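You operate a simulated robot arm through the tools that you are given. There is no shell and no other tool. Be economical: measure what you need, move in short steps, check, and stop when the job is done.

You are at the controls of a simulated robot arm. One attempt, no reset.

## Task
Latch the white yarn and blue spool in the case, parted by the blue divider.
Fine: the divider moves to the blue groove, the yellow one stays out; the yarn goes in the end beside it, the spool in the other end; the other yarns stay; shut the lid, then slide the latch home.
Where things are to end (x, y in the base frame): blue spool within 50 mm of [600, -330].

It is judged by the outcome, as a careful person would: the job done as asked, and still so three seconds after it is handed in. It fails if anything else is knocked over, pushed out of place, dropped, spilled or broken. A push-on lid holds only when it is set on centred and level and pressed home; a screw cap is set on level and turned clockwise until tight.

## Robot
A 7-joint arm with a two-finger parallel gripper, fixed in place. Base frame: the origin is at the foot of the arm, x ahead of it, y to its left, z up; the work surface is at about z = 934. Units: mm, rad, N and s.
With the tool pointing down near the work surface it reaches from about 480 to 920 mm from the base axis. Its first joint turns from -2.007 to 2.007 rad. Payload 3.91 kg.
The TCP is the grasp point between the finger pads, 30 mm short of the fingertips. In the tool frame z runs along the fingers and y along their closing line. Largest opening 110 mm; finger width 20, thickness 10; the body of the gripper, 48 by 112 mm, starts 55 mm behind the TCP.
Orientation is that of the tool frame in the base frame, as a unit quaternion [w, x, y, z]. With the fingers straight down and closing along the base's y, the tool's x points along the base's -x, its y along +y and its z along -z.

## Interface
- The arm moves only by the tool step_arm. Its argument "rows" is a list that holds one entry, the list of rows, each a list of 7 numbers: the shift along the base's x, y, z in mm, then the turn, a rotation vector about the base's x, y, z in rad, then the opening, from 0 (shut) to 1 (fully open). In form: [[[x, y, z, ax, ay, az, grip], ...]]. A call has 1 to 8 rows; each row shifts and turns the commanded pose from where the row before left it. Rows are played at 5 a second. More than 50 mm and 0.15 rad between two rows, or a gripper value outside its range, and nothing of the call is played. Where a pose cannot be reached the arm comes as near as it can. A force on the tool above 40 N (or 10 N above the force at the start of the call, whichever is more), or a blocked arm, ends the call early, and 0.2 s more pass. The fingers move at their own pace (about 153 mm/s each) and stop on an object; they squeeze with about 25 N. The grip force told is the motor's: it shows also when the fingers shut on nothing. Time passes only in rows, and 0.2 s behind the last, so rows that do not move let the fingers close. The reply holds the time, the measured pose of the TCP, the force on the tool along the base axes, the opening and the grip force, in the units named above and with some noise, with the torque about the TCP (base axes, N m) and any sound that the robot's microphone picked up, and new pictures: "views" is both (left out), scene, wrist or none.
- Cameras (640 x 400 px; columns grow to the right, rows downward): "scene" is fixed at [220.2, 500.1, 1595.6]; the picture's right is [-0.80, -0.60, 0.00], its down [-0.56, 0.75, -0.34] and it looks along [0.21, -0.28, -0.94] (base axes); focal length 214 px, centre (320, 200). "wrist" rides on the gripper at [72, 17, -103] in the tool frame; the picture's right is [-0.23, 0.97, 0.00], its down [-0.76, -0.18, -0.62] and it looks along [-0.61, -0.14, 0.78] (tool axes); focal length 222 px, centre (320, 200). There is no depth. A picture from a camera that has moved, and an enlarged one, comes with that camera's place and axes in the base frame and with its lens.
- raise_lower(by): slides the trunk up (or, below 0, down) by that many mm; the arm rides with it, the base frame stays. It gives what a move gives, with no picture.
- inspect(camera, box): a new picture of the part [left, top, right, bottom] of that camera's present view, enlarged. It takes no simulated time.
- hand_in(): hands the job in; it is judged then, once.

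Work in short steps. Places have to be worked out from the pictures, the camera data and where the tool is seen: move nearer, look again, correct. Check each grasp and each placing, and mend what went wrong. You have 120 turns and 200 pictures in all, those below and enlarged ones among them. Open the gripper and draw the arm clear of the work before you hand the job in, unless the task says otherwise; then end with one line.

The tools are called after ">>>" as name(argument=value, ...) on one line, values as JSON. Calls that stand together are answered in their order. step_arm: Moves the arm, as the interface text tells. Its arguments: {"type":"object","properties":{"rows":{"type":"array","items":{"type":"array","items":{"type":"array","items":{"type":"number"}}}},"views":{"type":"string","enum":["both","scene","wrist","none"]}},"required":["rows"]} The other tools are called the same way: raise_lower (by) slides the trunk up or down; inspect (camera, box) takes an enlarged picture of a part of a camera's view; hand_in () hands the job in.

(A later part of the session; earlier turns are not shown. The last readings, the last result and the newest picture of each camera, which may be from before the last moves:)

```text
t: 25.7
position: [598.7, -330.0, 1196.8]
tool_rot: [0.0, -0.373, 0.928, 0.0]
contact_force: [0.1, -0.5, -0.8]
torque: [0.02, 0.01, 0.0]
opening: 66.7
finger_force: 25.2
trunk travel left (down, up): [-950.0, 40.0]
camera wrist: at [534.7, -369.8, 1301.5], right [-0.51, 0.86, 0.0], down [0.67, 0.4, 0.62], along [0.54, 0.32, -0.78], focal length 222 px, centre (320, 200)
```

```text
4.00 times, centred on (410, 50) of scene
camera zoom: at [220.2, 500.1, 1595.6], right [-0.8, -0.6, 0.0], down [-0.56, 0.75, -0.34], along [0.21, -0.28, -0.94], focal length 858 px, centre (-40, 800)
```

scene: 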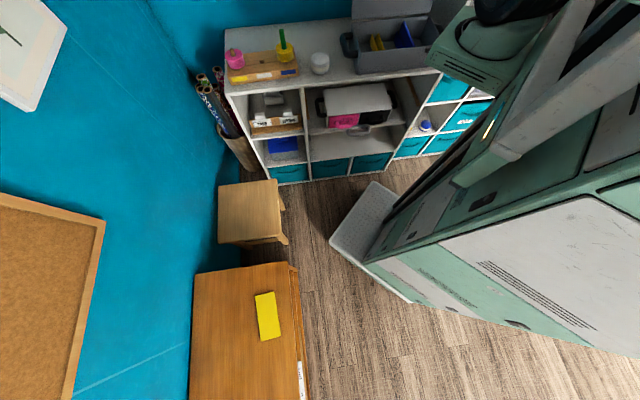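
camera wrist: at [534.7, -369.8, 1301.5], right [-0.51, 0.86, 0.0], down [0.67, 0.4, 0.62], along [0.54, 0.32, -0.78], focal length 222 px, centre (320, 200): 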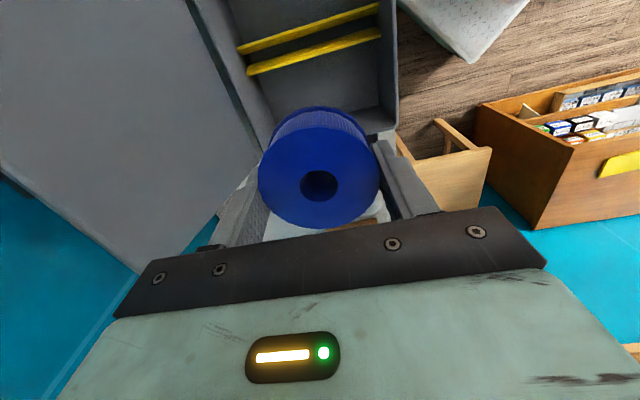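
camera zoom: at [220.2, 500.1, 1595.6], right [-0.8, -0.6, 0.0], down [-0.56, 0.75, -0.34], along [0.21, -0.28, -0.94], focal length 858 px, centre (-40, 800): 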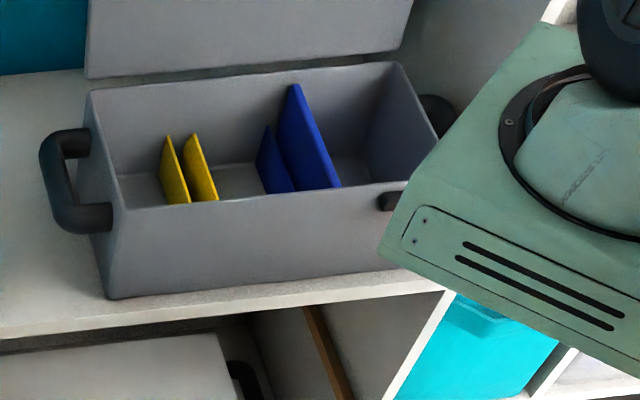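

The spool is over the left end, between the left wall and the yellow ribs. I lower it.

>>> step_arm(rows=[[[1, 0, -40, 0, 0, 0, 0.4], [0, 0, -40, 0, 0, 0, 0.4], [0, 0, -40, 0, 0, 0, 0.4], [0, 0, -40, 0, 0, 0, 0.4], [0, 0, -25, 0, 0, 0, 0.4], [0, 0, 0, 0, 0, 0, 0.4]]], views="wrist")

>>> inspect(camera="scene", box=[330, 0, 490, 100])

```text
t: 27.1
position: [599.9, -330.7, 1011.6]
tool_rot: [0.0, -0.374, 0.927, -0.001]
contact_force: [0.6, -0.8, -0.1]
torque: [0.05, 0.02, 0.01]
opening: 66.4
finger_force: 25.2
trunk travel left (down, up): [-950.0, 40.0]
camera wrist: at [536.1, -369.1, 1115.7], right [-0.51, 0.86, 0.0], down [0.67, 0.4, 0.62], along [0.54, 0.32, -0.78], focal length 222 px, centre (320, 200)
```

wrist: 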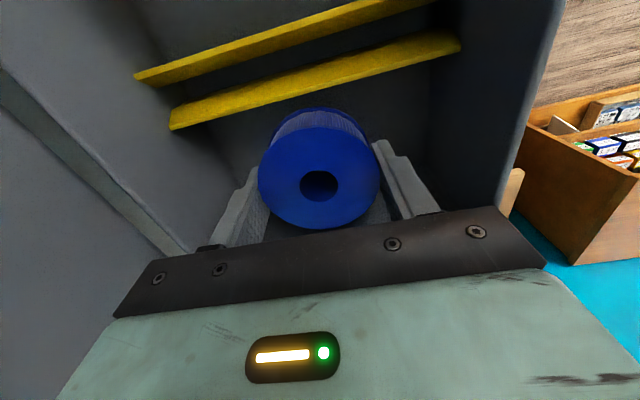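

```text
4.00 times, centred on (410, 50) of scene
camera zoom: at [220.2, 500.1, 1595.6], right [-0.8, -0.6, 0.0], down [-0.56, 0.75, -0.34], along [0.21, -0.28, -0.94], focal length 858 px, centre (-40, 800)
```

zoom: 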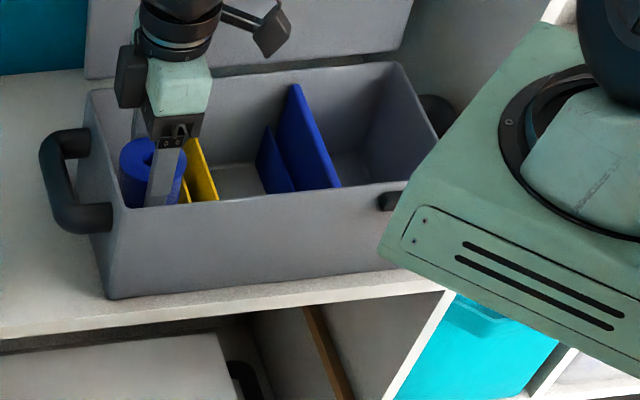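

It fits between rib and wall without touching. I lower in small steps until I feel the floor.

>>> step_arm(rows=[[[0, 0, -8, 0, 0, 0, 0.4], [0, 0, -8, 0, 0, 0, 0.4], [0, 0, -5, 0, 0, 0, 0.4], [0, 0, 0, 0, 0, 0, 0.4]]], views="none")

>>> step_arm(rows=[[[0, 0, -3, 0, 0, 0, 0.4], [0, 0, -3, 0, 0, 0, 0.4], [0, 0, 0, 0, 0, 0, 0.4]]], views="wrist")

```text
t: 28.1
position: [599.7, -330.1, 991.8]
tool_rot: [0.0, -0.373, 0.928, 0.0]
contact_force: [-0.4, 0.7, -0.6]
torque: [0.0, 0.0, -0.01]
opening: 66.4
finger_force: 25.0
trunk travel left (down, up): [-950.0, 40.0]
```

```text
t: 28.9
position: [599.9, -330.2, 986.3]
tool_rot: [0.0, -0.374, 0.928, 0.0]
contact_force: [-0.2, -0.1, 0.4]
torque: [0.01, 0.03, -0.01]
opening: 66.5
finger_force: 25.3
trunk travel left (down, up): [-950.0, 40.0]
camera wrist: at [535.9, -369.5, 1090.0], right [-0.51, 0.86, 0.0], down [0.67, 0.4, 0.62], along [0.54, 0.32, -0.78], focal length 222 px, centre (320, 200)
```

wrist: 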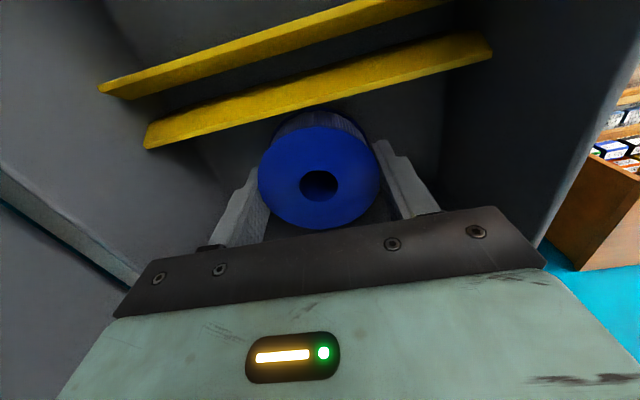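

No contact yet, so I continue down.

>>> step_arm(rows=[[[0, 0, -3, 0, 0, 0, 0.4], [0, 0, -2, 0, 0, 0, 0.4], [0, 0, 0, 0, 0, 0, 0.4]]], views="none")

>>> step_arm(rows=[[[0, 0, -3, 0, 0, 0, 0.4], [0, 0, 0, 0, 0, 0, 0.4]]], views="none")

>>> step_arm(rows=[[[0, 0, -3, 0, 0, 0, 0.4], [0, 0, 0, 0, 0, 0, 0.4]]], views="none")

```text
t: 29.7
position: [599.5, -330.3, 980.4]
tool_rot: [0.0, -0.373, 0.928, 0.0]
contact_force: [0.3, -0.3, -0.2]
torque: [0.01, 0.0, 0.0]
opening: 66.4
finger_force: 25.9
trunk travel left (down, up): [-950.0, 40.0]
```

```text
t: 30.3
position: [599.4, -330.9, 977.2]
tool_rot: [0.0, -0.374, 0.928, 0.0]
contact_force: [0.9, 0.0, -1.2]
torque: [0.02, -0.03, 0.0]
opening: 66.7
finger_force: 24.9
trunk travel left (down, up): [-950.0, 40.0]
```

```text
t: 30.9
position: [598.2, -330.6, 975.9]
tool_rot: [0.0, -0.374, 0.928, 0.0]
contact_force: [-0.1, -0.1, -0.2]
torque: [-0.06, -0.01, 0.01]
opening: 66.8
finger_force: 25.1
trunk travel left (down, up): [-950.0, 40.0]
```

Still free; I continue in 3 mm steps.

>>> step_arm(rows=[[[0, 0, -3, 0, 0, 0, 0.4], [0, 0, 0, 0, 0, 0, 0.4]]], views="none")

>>> step_arm(rows=[[[0, 0, -3, 0, 0, 0, 0.4], [0, 0, 0, 0, 0, 0, 0.4]]], views="both")

>>> inspect(camera="scene", box=[330, 0, 490, 100])

```text
t: 31.5
position: [600.0, -331.4, 972.2]
tool_rot: [-0.001, -0.374, 0.927, 0.0]
contact_force: [0.7, 1.3, 0.6]
torque: [0.03, 0.0, 0.02]
opening: 66.9
finger_force: 25.0
trunk travel left (down, up): [-950.0, 40.0]
```

```text
t: 32.1
position: [599.2, -331.0, 970.3]
tool_rot: [0.001, -0.373, 0.928, 0.0]
contact_force: [0.9, -0.5, 24.1]
torque: [0.25, 0.36, -0.08]
opening: 66.7
finger_force: 24.8
trunk travel left (down, up): [-950.0, 40.0]
camera wrist: at [535.6, -369.4, 1074.0], right [-0.51, 0.86, 0.0], down [0.67, 0.4, 0.62], along [0.54, 0.32, -0.78], focal length 222 px, centre (320, 200)
```

scene: 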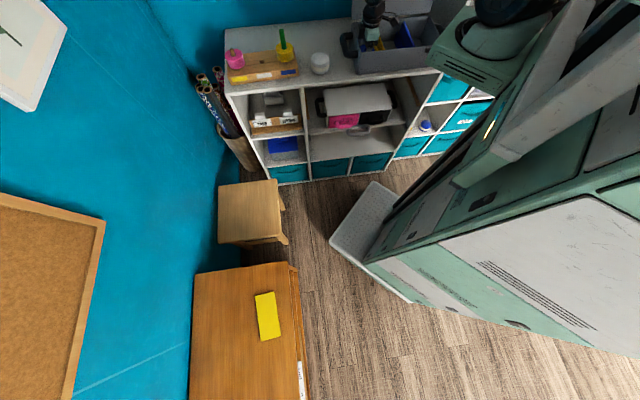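
wrist: 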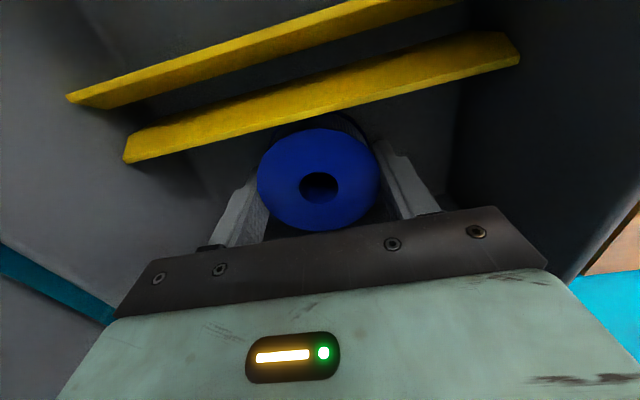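

```text
4.00 times, centred on (410, 50) of scene
camera zoom: at [220.2, 500.1, 1595.6], right [-0.8, -0.6, 0.0], down [-0.56, 0.75, -0.34], along [0.21, -0.28, -0.94], focal length 858 px, centre (-40, 800)
```

zoom: 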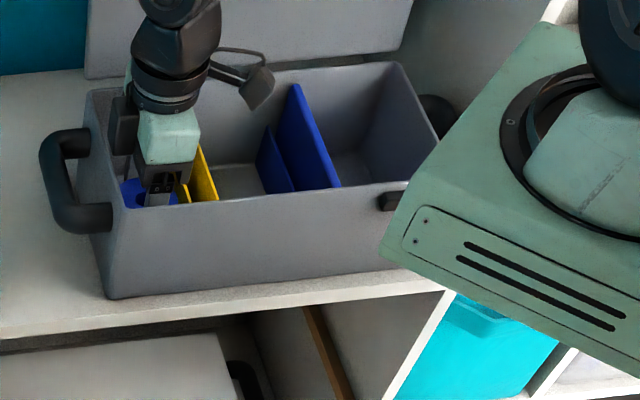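

Floor contact is felt (24 N). I release modestly and rise.

>>> step_arm(rows=[[[0, 0, 2, 0, 0, 0, 0.4], [0, 0, 0, 0, 0, 0, 0.75], [0, 0, 0, 0, 0, 0, 0.8], [0, 0, 20, 0, 0, 0, 0.8], [0, 0, 45, 0, 0, 0, 0.8], [0, 0, 45, 0, 0, 0, 0.8], [0, 0, 45, 0, 0, 0, 1], [0, 0, 45, 0, 0, 0, 1]]], views="wrist")

>>> inspect(camera="scene", box=[290, 0, 450, 100])

```text
t: 33.9
position: [600.5, -329.7, 1171.3]
tool_rot: [0.0, -0.374, 0.928, 0.001]
contact_force: [-0.2, -0.9, 0.1]
torque: [0.05, 0.0, -0.01]
opening: 110.0
finger_force: 0.1
trunk travel left (down, up): [-950.0, 40.0]
camera wrist: at [536.1, -370.1, 1275.5], right [-0.51, 0.86, 0.0], down [0.67, 0.4, 0.62], along [0.53, 0.32, -0.78], focal length 222 px, centre (320, 200)
```

wrist: 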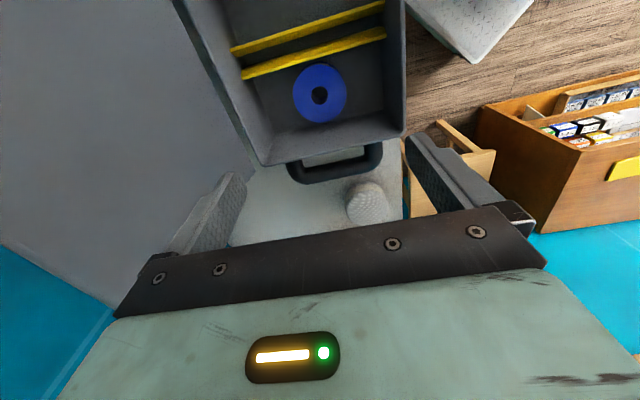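

```text
4.00 times, centred on (370, 50) of scene
camera zoom: at [220.2, 500.1, 1595.6], right [-0.8, -0.6, 0.0], down [-0.56, 0.75, -0.34], along [0.21, -0.28, -0.94], focal length 858 px, centre (120, 800)
```

zoom: 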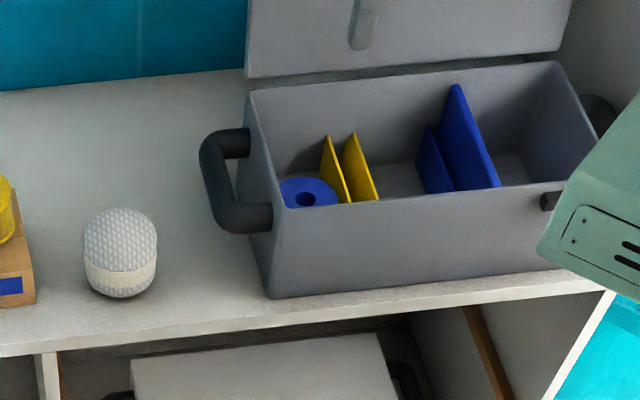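

The spool rests flat in the left end. The white yarn is at about (713,-167); I move above it.

>>> step_arm(rows=[[[22.5, 32.5, 0, 0, 0, 0, 1], [22.5, 32.5, 0, 0, 0, 0, 1], [22.5, 32.5, -10, 0, 0, 0, 1], [22.5, 32.5, -25, 0, 0, 0, 1], [22.5, 32.5, -25, 0, 0, 0, 1], [0, 0, 0, 0, 0, 0, 1]]], views="wrist")

>>> inspect(camera="wrist", box=[160, 0, 480, 200])

>>> inspect(camera="scene", box=[260, 10, 380, 85])

```text
t: 35.3
position: [712.4, -167.9, 1111.1]
tool_rot: [0.0, -0.374, 0.927, 0.0]
contact_force: [0.2, 0.1, -0.4]
torque: [0.01, 0.01, -0.01]
opening: 110.0
finger_force: 0.0
trunk travel left (down, up): [-950.0, 40.0]
camera wrist: at [648.9, -206.5, 1214.6], right [-0.51, 0.86, 0.0], down [0.67, 0.4, 0.62], along [0.54, 0.32, -0.78], focal length 222 px, centre (320, 200)
```

wrist: 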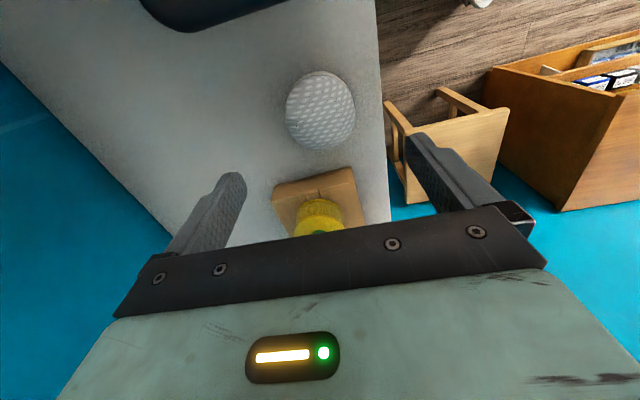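

```text
2.00 times, centred on (320, 100) of wrist
camera zoom: at [648.9, -206.5, 1214.6], right [-0.51, 0.86, 0.0], down [0.67, 0.4, 0.62], along [0.54, 0.32, -0.78], focal length 444 px, centre (320, 400)
```

zoom: 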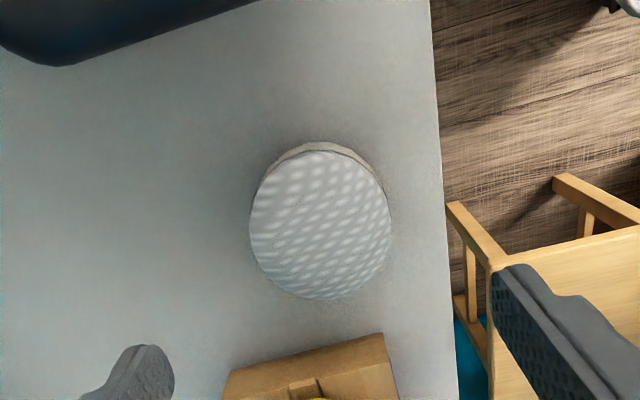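

```text
5.33 times, centred on (320, 48) of scene
camera zoom: at [220.2, 500.1, 1595.6], right [-0.8, -0.6, 0.0], down [-0.56, 0.75, -0.34], along [0.21, -0.28, -0.94], focal length 1144 px, centre (320, 1013)
```

zoom: 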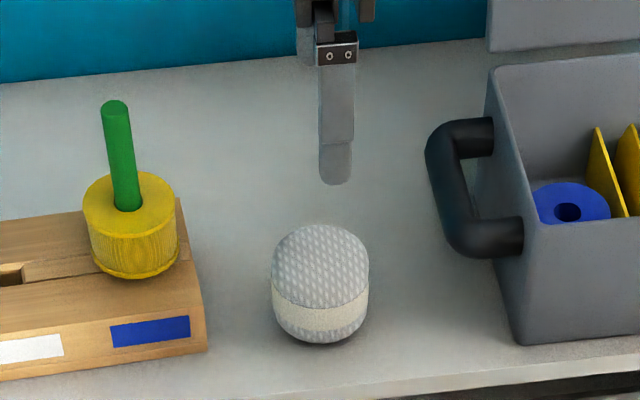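

The yarn is centred under the gripper within 2 mm. I descend and grip it.

>>> step_arm(rows=[[[-2, -2, -40, 0, 0, 0, 1], [0, 0, -40, 0, 0, 0, 1], [0, 0, -35, 0, 0, 0, 1], [0, 0, -17, 0, 0, 0, 1], [0, 0, 0, 0, 0, 0, 0.6], [0, 0, 0, 0, 0, 0, 0.45], [0, 0, 0, 0, 0, 0, 0.45], [0, 0, 0, 0, 0, 0, 0.45]]], views="wrist")

>>> inspect(camera="scene", box=[260, 10, 380, 85])

```text
t: 37.1
position: [710.1, -171.4, 978.2]
tool_rot: [0.0, -0.374, 0.928, 0.0]
contact_force: [0.1, 0.7, -0.7]
torque: [-0.03, -0.03, 0.01]
opening: 72.7
finger_force: 25.0
trunk travel left (down, up): [-950.0, 40.0]
camera wrist: at [646.4, -209.4, 1083.1], right [-0.51, 0.86, 0.0], down [0.67, 0.4, 0.62], along [0.54, 0.32, -0.78], focal length 222 px, centre (320, 200)
```

wrist: 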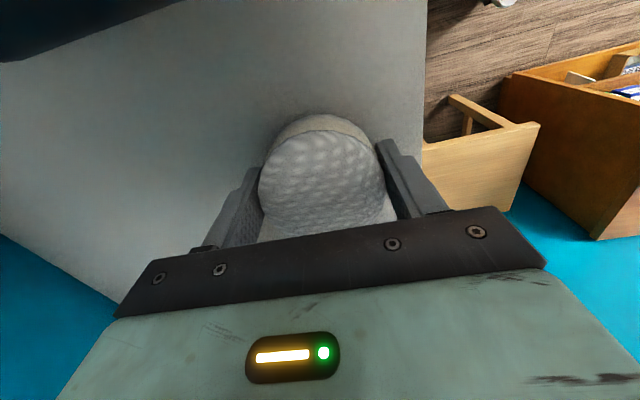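

```text
5.33 times, centred on (320, 48) of scene
camera zoom: at [220.2, 500.1, 1595.6], right [-0.8, -0.6, 0.0], down [-0.56, 0.75, -0.34], along [0.21, -0.28, -0.94], focal length 1144 px, centre (320, 1013)
```

zoom: 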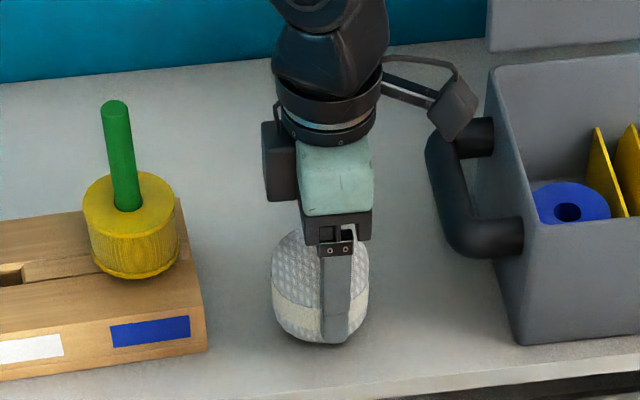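

Yarn held at 73 mm. The right compartment spans about -70..19 along the case, so its centre is about (435,-489); a tall panel stands about 50–75 mm beyond the case there. I lift and carry.

>>> step_arm(rows=[[[0, 0, 20, 0, 0, 0, 0.45], [0, 0, 45, 0, 0, 0, 0.45], [0, 0, 45, 0, 0, 0, 0.45], [0, 0, 45, 0, 0, 0, 0.45], [-30, -34, 20, 0, 0, 0, 0.45], [-30, -34, 0, 0, 0, 0, 0.45], [-30, -34, 0, 0, 0, 0, 0.45], [-30, -34, 0, 0, 0, 0, 0.45]]], views="none")

>>> step_arm(rows=[[[-31, -36, 0, 0, 0, 0, 0.45], [-31, -36, 0, 0, 0, 0, 0.45], [-31, -36, 0, 0, 0, 0, 0.45], [-31, -36, 0, 0, 0, 0, 0.45], [-31, -36, 0, 0, 0, 0, 0.45], [0, 0, 0, 0, 0, 0, 0.45]]], views="both")

>>> inspect(camera="wrist", box=[160, 0, 480, 200])

>>> inspect(camera="scene", box=[330, 0, 490, 100])

```text
t: 38.9
position: [589.6, -306.4, 1153.5]
tool_rot: [0.0, -0.374, 0.928, 0.0]
contact_force: [0.2, 0.9, -0.4]
torque: [-0.05, 0.03, 0.04]
opening: 72.7
finger_force: 25.2
trunk travel left (down, up): [-950.0, 40.0]
```

```text
t: 40.3
position: [433.6, -484.9, 1154.7]
tool_rot: [0.001, -0.373, 0.928, 0.0]
contact_force: [0.0, -1.0, -0.7]
torque: [-0.02, 0.01, -0.03]
opening: 72.9
finger_force: 24.8
trunk travel left (down, up): [-950.0, 40.0]
camera wrist: at [370.8, -525.2, 1257.8], right [-0.51, 0.86, 0.0], down [0.67, 0.4, 0.62], along [0.54, 0.32, -0.78], focal length 222 px, centre (320, 200)
```

scene: 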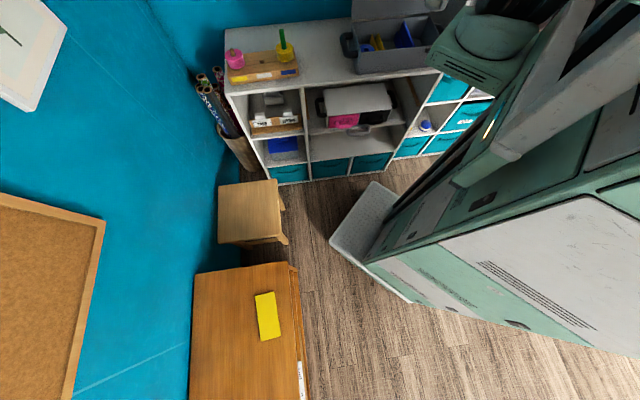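
wrist: 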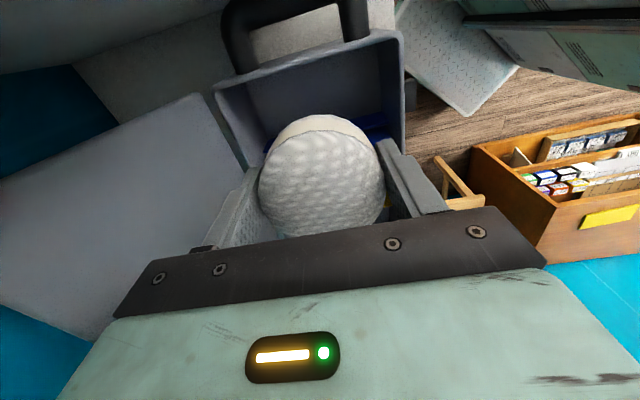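

```text
2.00 times, centred on (320, 100) of wrist
camera zoom: at [370.8, -525.2, 1257.8], right [-0.51, 0.86, 0.0], down [0.67, 0.4, 0.62], along [0.54, 0.32, -0.78], focal length 444 px, centre (320, 400)
```

zoom: 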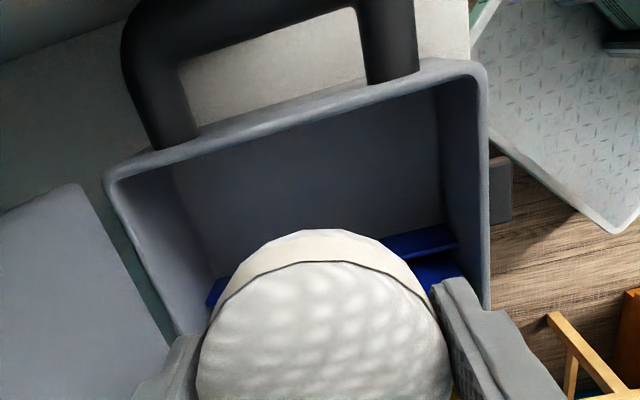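

```text
4.00 times, centred on (410, 50) of scene
camera zoom: at [220.2, 500.1, 1595.6], right [-0.8, -0.6, 0.0], down [-0.56, 0.75, -0.34], along [0.21, -0.28, -0.94], focal length 858 px, centre (-40, 800)
```

zoom: 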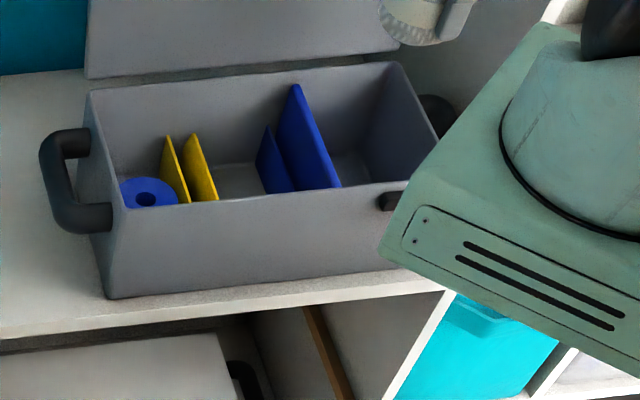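

The yarn is well placed above the right compartment. I lower to above contact and check.

>>> step_arm(rows=[[[-1, -1, -40, 0, 0, 0, 0.45], [0, 0, -40, 0, 0, 0, 0.45], [0, 0, -30, 0, 0, 0, 0.45], [0, 0, 0, 0, 0, 0, 0.45]]], views="wrist")

>>> inspect(camera="scene", box=[330, 0, 490, 100])

>>> inspect(camera="wrist", box=[160, 0, 480, 200])

```text
t: 41.3
position: [434.2, -487.2, 1042.5]
tool_rot: [-0.001, -0.374, 0.928, 0.0]
contact_force: [0.6, -0.2, -0.1]
torque: [-0.01, 0.0, 0.01]
opening: 72.4
finger_force: 25.0
trunk travel left (down, up): [-950.0, 40.0]
camera wrist: at [370.8, -526.4, 1146.8], right [-0.51, 0.86, 0.0], down [0.67, 0.4, 0.62], along [0.54, 0.32, -0.78], focal length 222 px, centre (320, 200)
```

wrist: 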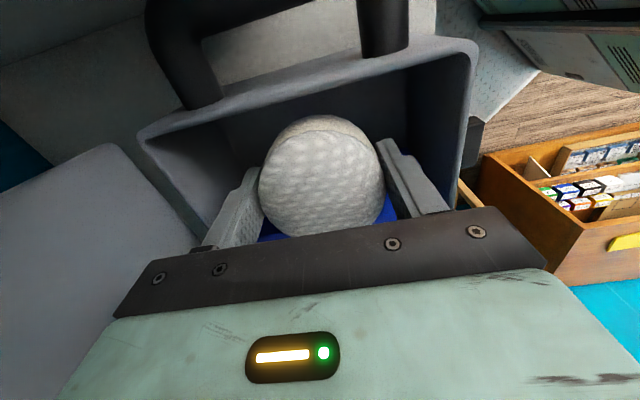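

```text
4.00 times, centred on (410, 50) of scene
camera zoom: at [220.2, 500.1, 1595.6], right [-0.8, -0.6, 0.0], down [-0.56, 0.75, -0.34], along [0.21, -0.28, -0.94], focal length 858 px, centre (-40, 800)
```

zoom: 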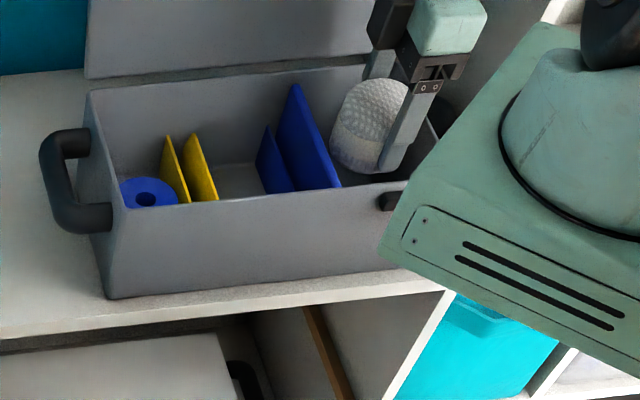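

```text
2.00 times, centred on (320, 100) of wrist
camera zoom: at [370.8, -526.4, 1146.8], right [-0.51, 0.86, 0.0], down [0.67, 0.4, 0.62], along [0.54, 0.32, -0.78], focal length 444 px, centre (320, 400)
```

zoom: 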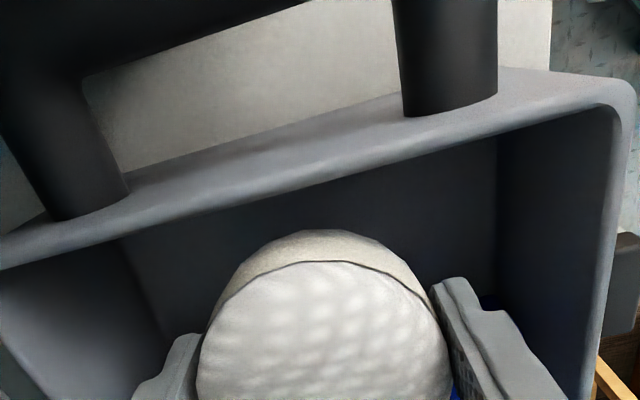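

All clear; I continue down in checked steps.

>>> step_arm(rows=[[[0, 0, -20, 0, 0, 0, 0.45], [0, 0, -15, 0, 0, 0, 0.45], [0, 0, -10, 0, 0, 0, 0.45], [0, 0, -6, 0, 0, 0, 0.45], [0, 0, 0, 0, 0, 0, 0.45]]], views="none")

>>> step_arm(rows=[[[0, 0, -3, 0, 0, 0, 0.45], [0, 0, 0, 0, 0, 0, 0.45]]], views="none")

>>> step_arm(rows=[[[0, 0, -3, 0, 0, 0, 0.45], [0, 0, 0, 0, 0, 0, 0.45]]], views="wrist")

```text
t: 42.5
position: [434.4, -486.8, 993.3]
tool_rot: [0.0, -0.374, 0.927, -0.001]
contact_force: [0.0, -0.3, -1.0]
torque: [0.01, 0.01, 0.03]
opening: 73.0
finger_force: 25.1
trunk travel left (down, up): [-950.0, 40.0]
```

```text
t: 43.1
position: [434.2, -487.3, 989.3]
tool_rot: [-0.001, -0.374, 0.927, 0.0]
contact_force: [0.6, -0.8, -0.1]
torque: [0.0, 0.04, 0.03]
opening: 72.5
finger_force: 25.3
trunk travel left (down, up): [-950.0, 40.0]
```

```text
t: 43.7
position: [432.7, -487.8, 985.9]
tool_rot: [0.0, -0.375, 0.927, 0.0]
contact_force: [-0.4, -0.7, -0.8]
torque: [-0.02, -0.02, 0.0]
opening: 72.5
finger_force: 25.3
trunk travel left (down, up): [-950.0, 40.0]
camera wrist: at [370.4, -526.2, 1090.9], right [-0.51, 0.86, 0.0], down [0.67, 0.4, 0.62], along [0.54, 0.32, -0.78], focal length 222 px, centre (320, 200)
```

wrist: 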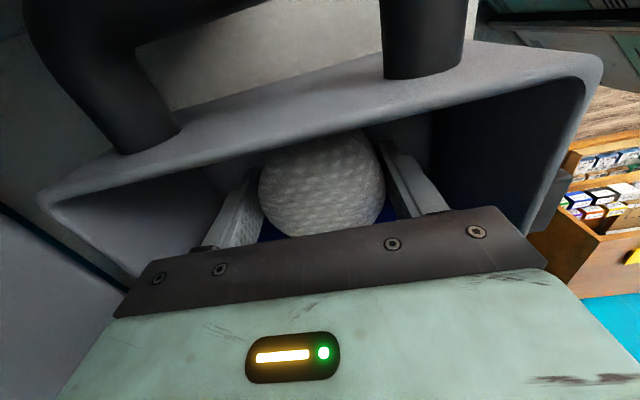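

Still free; I go on in 3 mm steps.

>>> step_arm(rows=[[[0, 0, -3, 0, 0, 0, 0.45], [0, 0, 0, 0, 0, 0, 0.45]]], views="none")

>>> step_arm(rows=[[[0, 0, -2, 0, 0, 0, 0.45], [0, 0, 0, 0, 0, 0, 0.45]]], views="none")

>>> step_arm(rows=[[[0, 0, -2, 0, 0, 0, 0.45], [0, 0, 0, 0, 0, 0, 0.45]]], views="none")

```text
t: 44.3
position: [433.2, -486.7, 984.9]
tool_rot: [0.0, -0.374, 0.927, -0.001]
contact_force: [-0.2, 1.7, 13.9]
torque: [0.2, 0.11, 0.03]
opening: 72.5
finger_force: 25.2
trunk travel left (down, up): [-950.0, 40.0]
```

```text
t: 44.9
position: [434.7, -487.3, 983.3]
tool_rot: [0.001, -0.374, 0.928, -0.002]
contact_force: [-0.6, 1.9, 32.0]
torque: [0.35, 0.05, 0.02]
opening: 72.7
finger_force: 24.8
trunk travel left (down, up): [-950.0, 40.0]
```

```text
t: 45.5
position: [434.8, -486.8, 979.7]
tool_rot: [-0.001, -0.374, 0.927, -0.001]
contact_force: [2.0, -2.7, 28.1]
torque: [0.11, -0.13, -0.01]
opening: 72.8
finger_force: 25.1
trunk travel left (down, up): [-950.0, 40.0]
```

The yarn is on the floor. I release and rise.

>>> step_arm(rows=[[[0, 0, 4, 0, 0, 0, 0.45], [0, 0, 0, 0, 0, 0, 0.8], [0, 0, 0, 0, 0, 0, 0.9], [0, 0, 20, 0, 0, 0, 0.9], [0, 0, 45, 0, 0, 0, 0.9], [0, 0, 45, 0, 0, 0, 0.9], [0, 0, 45, 0, 0, 0, 0.9], [0, 0, 45, 0, 0, 0, 0.5]]], views="wrist")

>>> inspect(camera="scene", box=[330, 0, 490, 100])

```text
t: 47.3
position: [432.6, -486.8, 1185.1]
tool_rot: [0.0, -0.374, 0.927, 0.001]
contact_force: [0.1, -0.1, -0.7]
torque: [0.03, 0.02, 0.01]
opening: 55.1
finger_force: 0.1
trunk travel left (down, up): [-950.0, 40.0]
camera wrist: at [369.1, -525.3, 1288.6], right [-0.51, 0.86, 0.0], down [0.67, 0.4, 0.62], along [0.54, 0.32, -0.78], focal length 222 px, centre (320, 200)
```

wrist: 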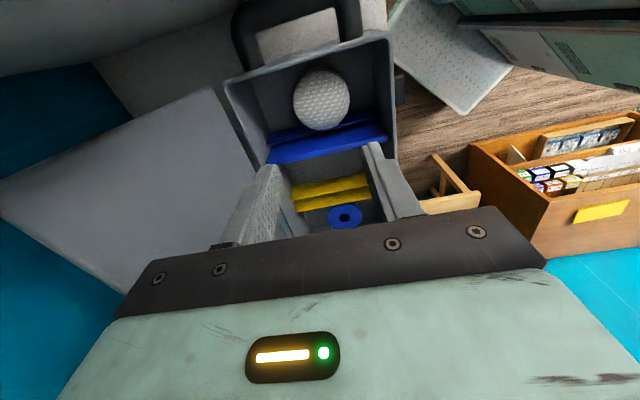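

```text
4.00 times, centred on (410, 50) of scene
camera zoom: at [220.2, 500.1, 1595.6], right [-0.8, -0.6, 0.0], down [-0.56, 0.75, -0.34], along [0.21, -0.28, -0.94], focal length 858 px, centre (-40, 800)
```

zoom: 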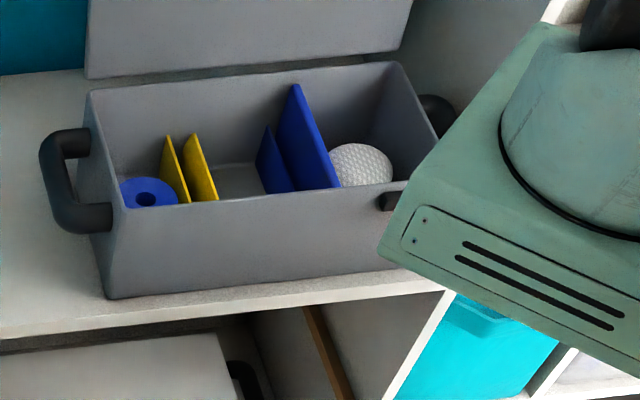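

Yarn, divider and spool are all in place. Now I rise and turn the tool back to look at the lid and its latch.

>>> step_arm(rows=[[[0, 0, 45, 0, 0, 0, 0.5], [0, 0, 45, 0, 0, 0, 0.5], [7, 20, 40, 0, 0, -0.14, 0.5], [7, 20, 40, 0, 0, -0.14, 0.5], [7, 21, 40, 0, 0, -0.14, 0.5], [7, 21, 40, 0, 0, -0.14, 0.5], [7, 21, 40, 0, 0, -0.14, 0.5], [7, 21, 15, 0, 0, -0.14, 0.5]]], views="none")

>>> step_arm(rows=[[[0, 0, 0, 0, 0, -0.145, 0.5], [0, 0, 0, 0, 0, -0.145, 0.5], [0, 0, 0, 0, 0, -0.145, 0.5], [0, 0, 0, 0, 0, -0.145, 0.5], [0, 0, 0, 0, 0, -0.145, 0.5], [0, 0, 0, 0, 0, 0, 0.5]]], views="wrist")

>>> inspect(camera="wrist", box=[200, 90, 440, 240])

>>> inspect(camera="scene", box=[330, 0, 490, 100])

```text
t: 49.1
position: [475.4, -361.6, 1490.2]
tool_rot: [0.0, 0.039, 0.999, -0.001]
contact_force: [-0.1, -1.6, 0.3]
torque: [-0.01, -0.01, -0.01]
opening: 55.0
finger_force: 0.1
trunk travel left (down, up): [-950.0, 40.0]
```

```text
t: 50.5
position: [476.1, -363.8, 1489.6]
tool_rot: [0.0, 0.39, 0.921, 0.0]
contact_force: [0.0, 0.2, 0.3]
torque: [0.01, 0.04, 0.02]
opening: 55.2
finger_force: 0.1
trunk travel left (down, up): [-950.0, 40.0]
camera wrist: at [437.8, -300.4, 1592.7], right [0.86, 0.52, 0.0], down [0.4, -0.67, 0.62], along [0.32, -0.53, -0.78], focal length 222 px, centre (320, 200)
```

wrist: 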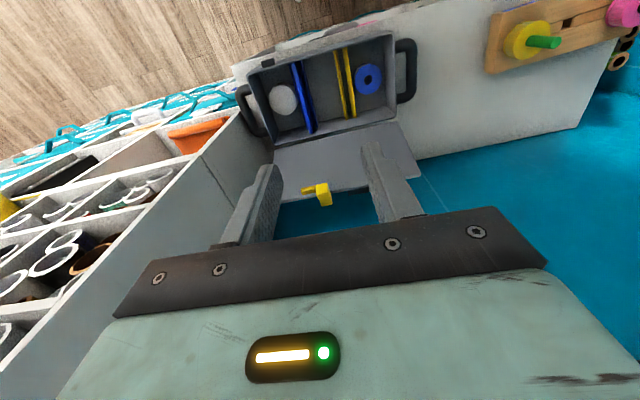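

```text
2.67 times, centred on (320, 165) of wrist
camera zoom: at [437.8, -300.4, 1592.7], right [0.86, 0.52, 0.0], down [0.4, -0.67, 0.62], along [0.32, -0.53, -0.78], focal length 592 px, centre (320, 293)
```

zoom: 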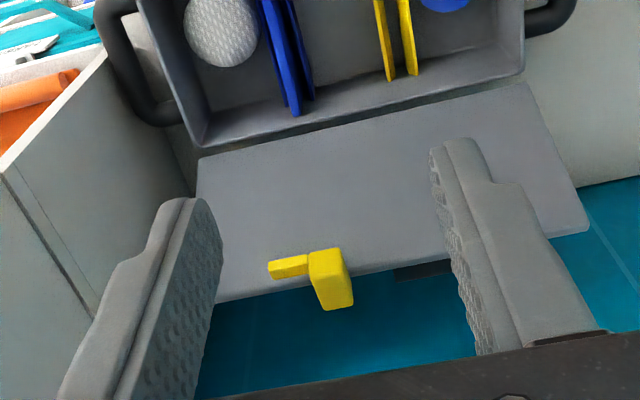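

```text
4.00 times, centred on (410, 50) of scene
camera zoom: at [220.2, 500.1, 1595.6], right [-0.8, -0.6, 0.0], down [-0.56, 0.75, -0.34], along [0.21, -0.28, -0.94], focal length 858 px, centre (-40, 800)
```

zoom: 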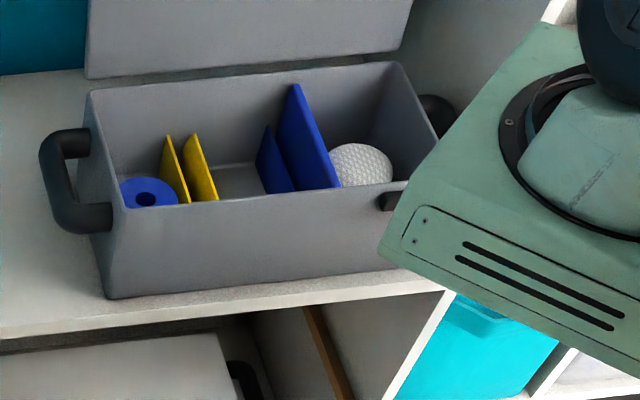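

The latch is a yellow knob with a bolt on the lid's free edge; it slides toward the keeper at the front right. The lid leans back about 15°, with its free edge near z 1205 and n about 800 mm out. I move forward to see its back side and the dark thing there.

>>> step_arm(rows=[[[30, -31, 0, 0, 0, 0, 0.5], [30, -31, 0, 0, 0, 0, 0.5], [30, -31, 0, 0, 0, 0, 0.5], [30, -31, 0, 0, 0, 0, 0.5], [0, 0, 0, 0, 0, 0, 0.5]]], views="wrist")

>>> inspect(camera="wrist", box=[160, 0, 480, 200])

```text
t: 51.7
position: [597.6, -487.9, 1489.3]
tool_rot: [0.0, 0.389, 0.921, 0.001]
contact_force: [0.2, -0.3, -0.2]
torque: [0.03, 0.02, 0.0]
opening: 55.0
finger_force: 0.1
trunk travel left (down, up): [-950.0, 40.0]
camera wrist: at [558.3, -425.7, 1593.0], right [0.86, 0.52, 0.0], down [0.4, -0.67, 0.62], along [0.32, -0.53, -0.78], focal length 222 px, centre (320, 200)
```

wrist: 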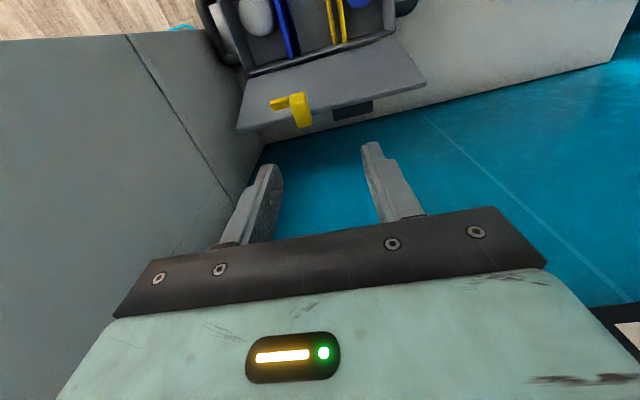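

```text
2.00 times, centred on (320, 100) of wrist
camera zoom: at [558.3, -425.7, 1593.0], right [0.86, 0.52, 0.0], down [0.4, -0.67, 0.62], along [0.32, -0.53, -0.78], focal length 444 px, centre (320, 400)
```

zoom: 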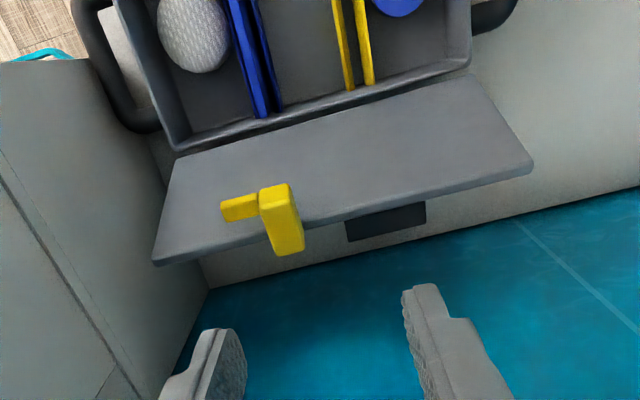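

The lid's free edge is at about n=800, z=1210, along l −71..255. A dark part sits behind it near l≈137, so I will pinch the edge at l≈195. I turn the tool 90° (closing across the lid) and move above that spot.

>>> step_arm(rows=[[[13.5, 4.5, 0, 0, 0, 0.143, 0.7], [13.5, 4.5, 0, 0, 0, 0.143, 0.7], [13.5, 4.5, 0, 0, 0, 0.143, 0.7], [13.5, 4.5, 0, 0, 0, 0.143, 0.7], [13.5, 4.5, 0, 0, 0, 0.143, 0.7], [13.5, 4.5, 0, 0, 0, 0.143, 0.7], [13.5, 4.5, 0, 0, 0, 0.143, 0.7], [13.5, 4.5, 0, 0, 0, 0.143, 0.7]]], views="none")

>>> step_arm(rows=[[[0, 0, -20, 0, 0, 0.143, 0.7], [0, 0, -20, 0, 0, 0.143, 0.7], [0, 0, -20, 0, 0, 0.138, 0.7], [0, 0, -30, 0.0755, 0.073, 0, 0.7], [0, 0, -30, 0.0755, 0.073, 0, 0.7], [0, 0, -30, 0, 0, 0, 0.7], [0, 0, 0, 0, 0, 0, 0.7]]], views="wrist")

>>> inspect(camera="wrist", box=[160, 50, 480, 250])

```text
t: 53.5
position: [704.4, -451.3, 1489.1]
tool_rot: [0.0, -0.172, 0.985, 0.0]
contact_force: [0.1, -0.3, -1.1]
torque: [0.02, -0.04, 0.0]
opening: 76.9
finger_force: 0.1
trunk travel left (down, up): [-950.0, 40.0]
```

```text
t: 55.1
position: [703.8, -450.9, 1338.1]
tool_rot: [-0.04, -0.372, 0.922, 0.098]
contact_force: [0.5, 0.9, 0.5]
torque: [0.0, 0.03, -0.01]
opening: 77.0
finger_force: 0.0
trunk travel left (down, up): [-950.0, 40.0]
camera wrist: at [655.8, -505.7, 1444.3], right [-0.5, 0.84, 0.2], down [0.76, 0.31, 0.57], along [0.42, 0.44, -0.79], focal length 222 px, centre (320, 200)
```

wrist: 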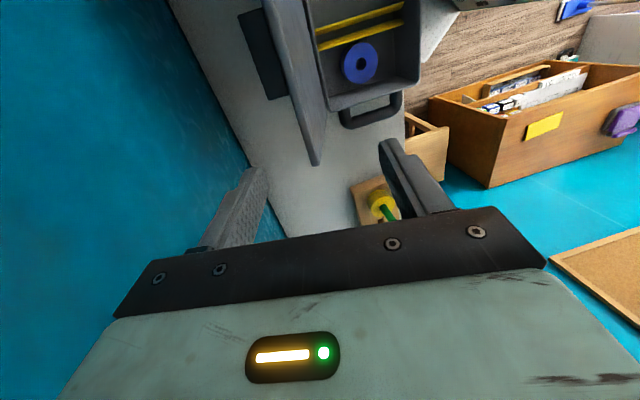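

```text
2.00 times, centred on (320, 150) of wrist
camera zoom: at [655.8, -505.7, 1444.3], right [-0.5, 0.84, 0.2], down [0.76, 0.31, 0.57], along [0.42, 0.44, -0.79], focal length 444 px, centre (320, 300)
```

zoom: 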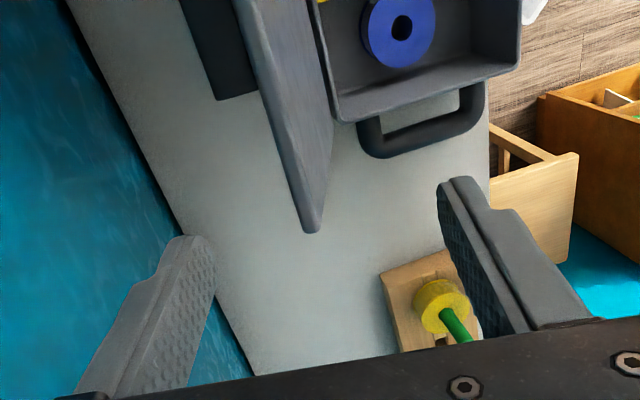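

The view shows the lid edge-on between the fingers' lines, its free corner at about n=803, z=1202. I descend to straddle the edge by about 22 mm.

>>> step_arm(rows=[[[-1.4, 1.4, -35, 0, 0, 0, 0.7], [-1.4, 1.4, -35, 0, 0, 0, 0.7], [-1.4, 1.5, -35, 0, 0, 0, 0.7], [-1.3, 1.5, -22, 0, 0, 0, 0.7], [0, 0, 0, 0, 0, 0, 0.7]]], views="wrist")

>>> inspect(camera="scene", box=[310, 0, 470, 100])

```text
t: 56.3
position: [696.7, -445.7, 1211.1]
tool_rot: [-0.039, -0.373, 0.922, 0.097]
contact_force: [0.5, -0.6, -0.1]
torque: [-0.03, -0.02, 0.01]
opening: 76.8
finger_force: 0.1
trunk travel left (down, up): [-950.0, 40.0]
camera wrist: at [650.0, -500.7, 1316.1], right [-0.5, 0.84, 0.2], down [0.76, 0.31, 0.57], along [0.42, 0.44, -0.79], focal length 222 px, centre (320, 200)
```

wrist: 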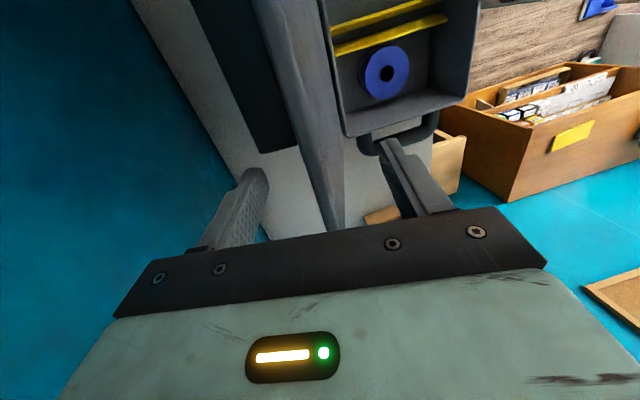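

```text
4.00 times, centred on (390, 50) of scene
camera zoom: at [220.2, 500.1, 1595.6], right [-0.8, -0.6, 0.0], down [-0.56, 0.75, -0.34], along [0.21, -0.28, -0.94], focal length 858 px, centre (40, 800)
```

zoom: 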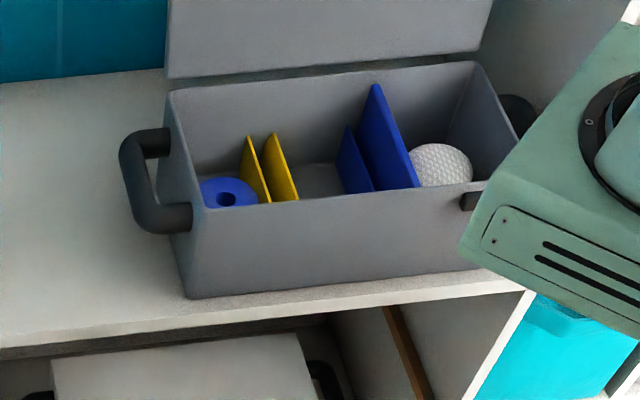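

The lid is centred between the fingers. I close on it.

>>> step_arm(rows=[[[0, 0, 0, 0, 0, 0, 0.3], [0, 0, 0, 0, 0, 0, 0.05], [0, 0, 0, 0, 0, 0, 0], [0, 0, 0, 0, 0, 0, 0]]], views="wrist")

```text
t: 57.3
position: [697.8, -445.1, 1211.7]
tool_rot: [-0.04, -0.372, 0.922, 0.097]
contact_force: [-2.6, 2.0, 1.5]
torque: [0.6, 0.33, 0.39]
opening: 13.1
finger_force: 25.3
trunk travel left (down, up): [-950.0, 40.0]
camera wrist: at [649.6, -500.6, 1316.6], right [-0.5, 0.84, 0.2], down [0.76, 0.31, 0.57], along [0.42, 0.44, -0.79], focal length 222 px, centre (320, 200)
```

wrist: 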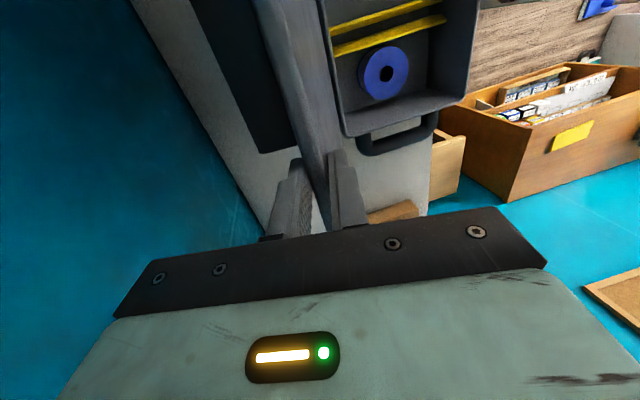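

Gripped at 13 mm thickness. I swing the lid forward along an arc about the hinge (n≈757, z≈1018), two small rows first, checking force.

>>> step_arm(rows=[[[-13.5, 14.1, 3.8, -0.0721, -0.0693, 0, 0], [-13.7, 14.3, 1.8, -0.0721, -0.0693, 0, 0], [0, 0, 0, 0, 0, 0, 0]]], views="wrist")

```text
t: 58.1
position: [669.8, -418.1, 1219.0]
tool_rot: [-0.001, -0.375, 0.927, 0.003]
contact_force: [-2.7, -0.6, 20.4]
torque: [0.24, 0.64, 0.47]
opening: 12.7
finger_force: 25.1
trunk travel left (down, up): [-950.0, 40.0]
camera wrist: at [607.3, -457.3, 1323.2], right [-0.51, 0.86, 0.01], down [0.67, 0.4, 0.62], along [0.53, 0.32, -0.78], focal length 222 px, centre (320, 200)
```

wrist: 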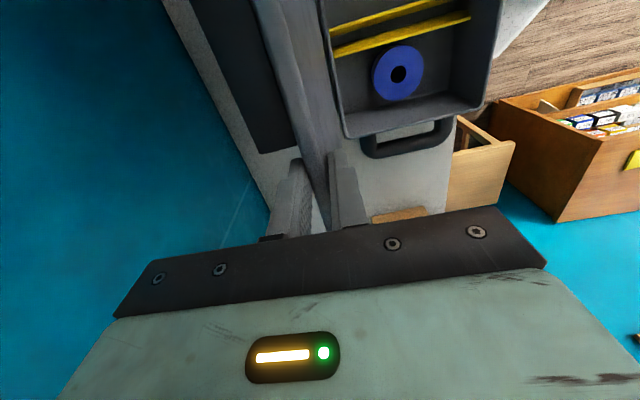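

There is 20 N upward on the tool: my arc runs slightly low. I correct by +2 mm and continue.

>>> step_arm(rows=[[[-13.9, 14.4, 2.8, -0.0721, -0.0693, 0, 0], [0, 0, 0, 0, 0, 0, 0]]], views="none")

>>> step_arm(rows=[[[-13.9, 14.4, -1.5, -0.0721, -0.0693, 0, 0], [0, 0, 0, 0, 0, 0, 0]]], views="wrist")

```text
t: 58.7
position: [656.8, -402.1, 1219.1]
tool_rot: [0.015, -0.374, 0.926, -0.041]
contact_force: [-5.3, -1.4, 3.1]
torque: [0.16, 0.73, 0.33]
opening: 12.3
finger_force: 24.8
trunk travel left (down, up): [-950.0, 40.0]
```

```text
t: 59.3
position: [644.4, -387.7, 1217.2]
tool_rot: [0.036, -0.373, 0.923, -0.089]
contact_force: [0.6, 0.6, 0.9]
torque: [0.34, -0.07, -0.25]
opening: 11.6
finger_force: 24.9
trunk travel left (down, up): [-950.0, 40.0]
camera wrist: at [566.8, -412.8, 1316.5], right [-0.5, 0.85, -0.18], down [0.59, 0.49, 0.65], along [0.64, 0.22, -0.74], focal length 222 px, centre (320, 200)
```

wrist: 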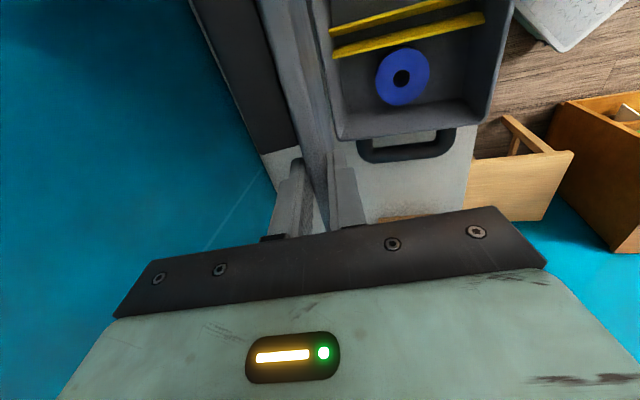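

Forces are near zero, so the arc fits. I continue, three rows at a time.

>>> step_arm(rows=[[[-13.7, 14.2, -3.5, -0.0721, -0.0693, 0, 0], [-13.4, 13.9, -5.6, -0.0721, -0.0693, 0, 0], [0, 0, 0, 0, 0, 0, 0]]], views="none")

>>> step_arm(rows=[[[-13, 13.5, -7.5, -0.0721, -0.0693, 0, 0], [-12.3, 12.8, -9.2, -0.0721, -0.0693, 0, 0], [0, 0, 0, 0, 0, 0, 0]]], views="both")

```text
t: 60.1
position: [616.7, -360.8, 1209.7]
tool_rot: [0.071, -0.368, 0.91, -0.179]
contact_force: [0.6, 1.2, -0.4]
torque: [0.34, 0.11, -0.08]
opening: 11.5
finger_force: 25.5
trunk travel left (down, up): [-950.0, 40.0]
```

```text
t: 60.9
position: [591.2, -334.3, 1193.2]
tool_rot: [0.107, -0.358, 0.887, -0.27]
contact_force: [0.3, -0.1, -0.4]
torque: [0.31, 0.4, -0.06]
opening: 11.4
finger_force: 25.1
trunk travel left (down, up): [-950.0, 40.0]
camera wrist: at [488.8, -333.6, 1270.1], right [-0.4, 0.74, -0.54], down [0.41, 0.67, 0.61], along [0.82, 0.02, -0.57], focal length 222 px, centre (320, 200)
```

scene: 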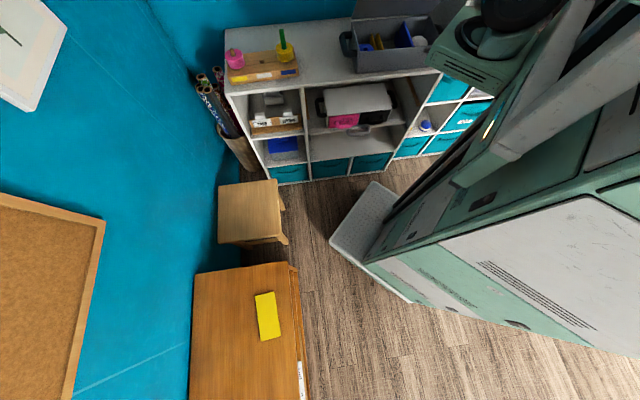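
wrist: 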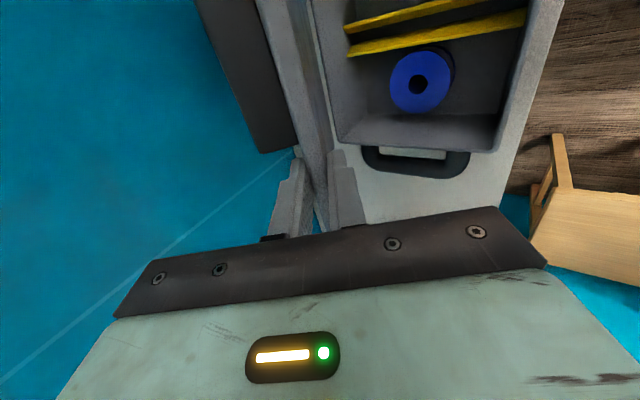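

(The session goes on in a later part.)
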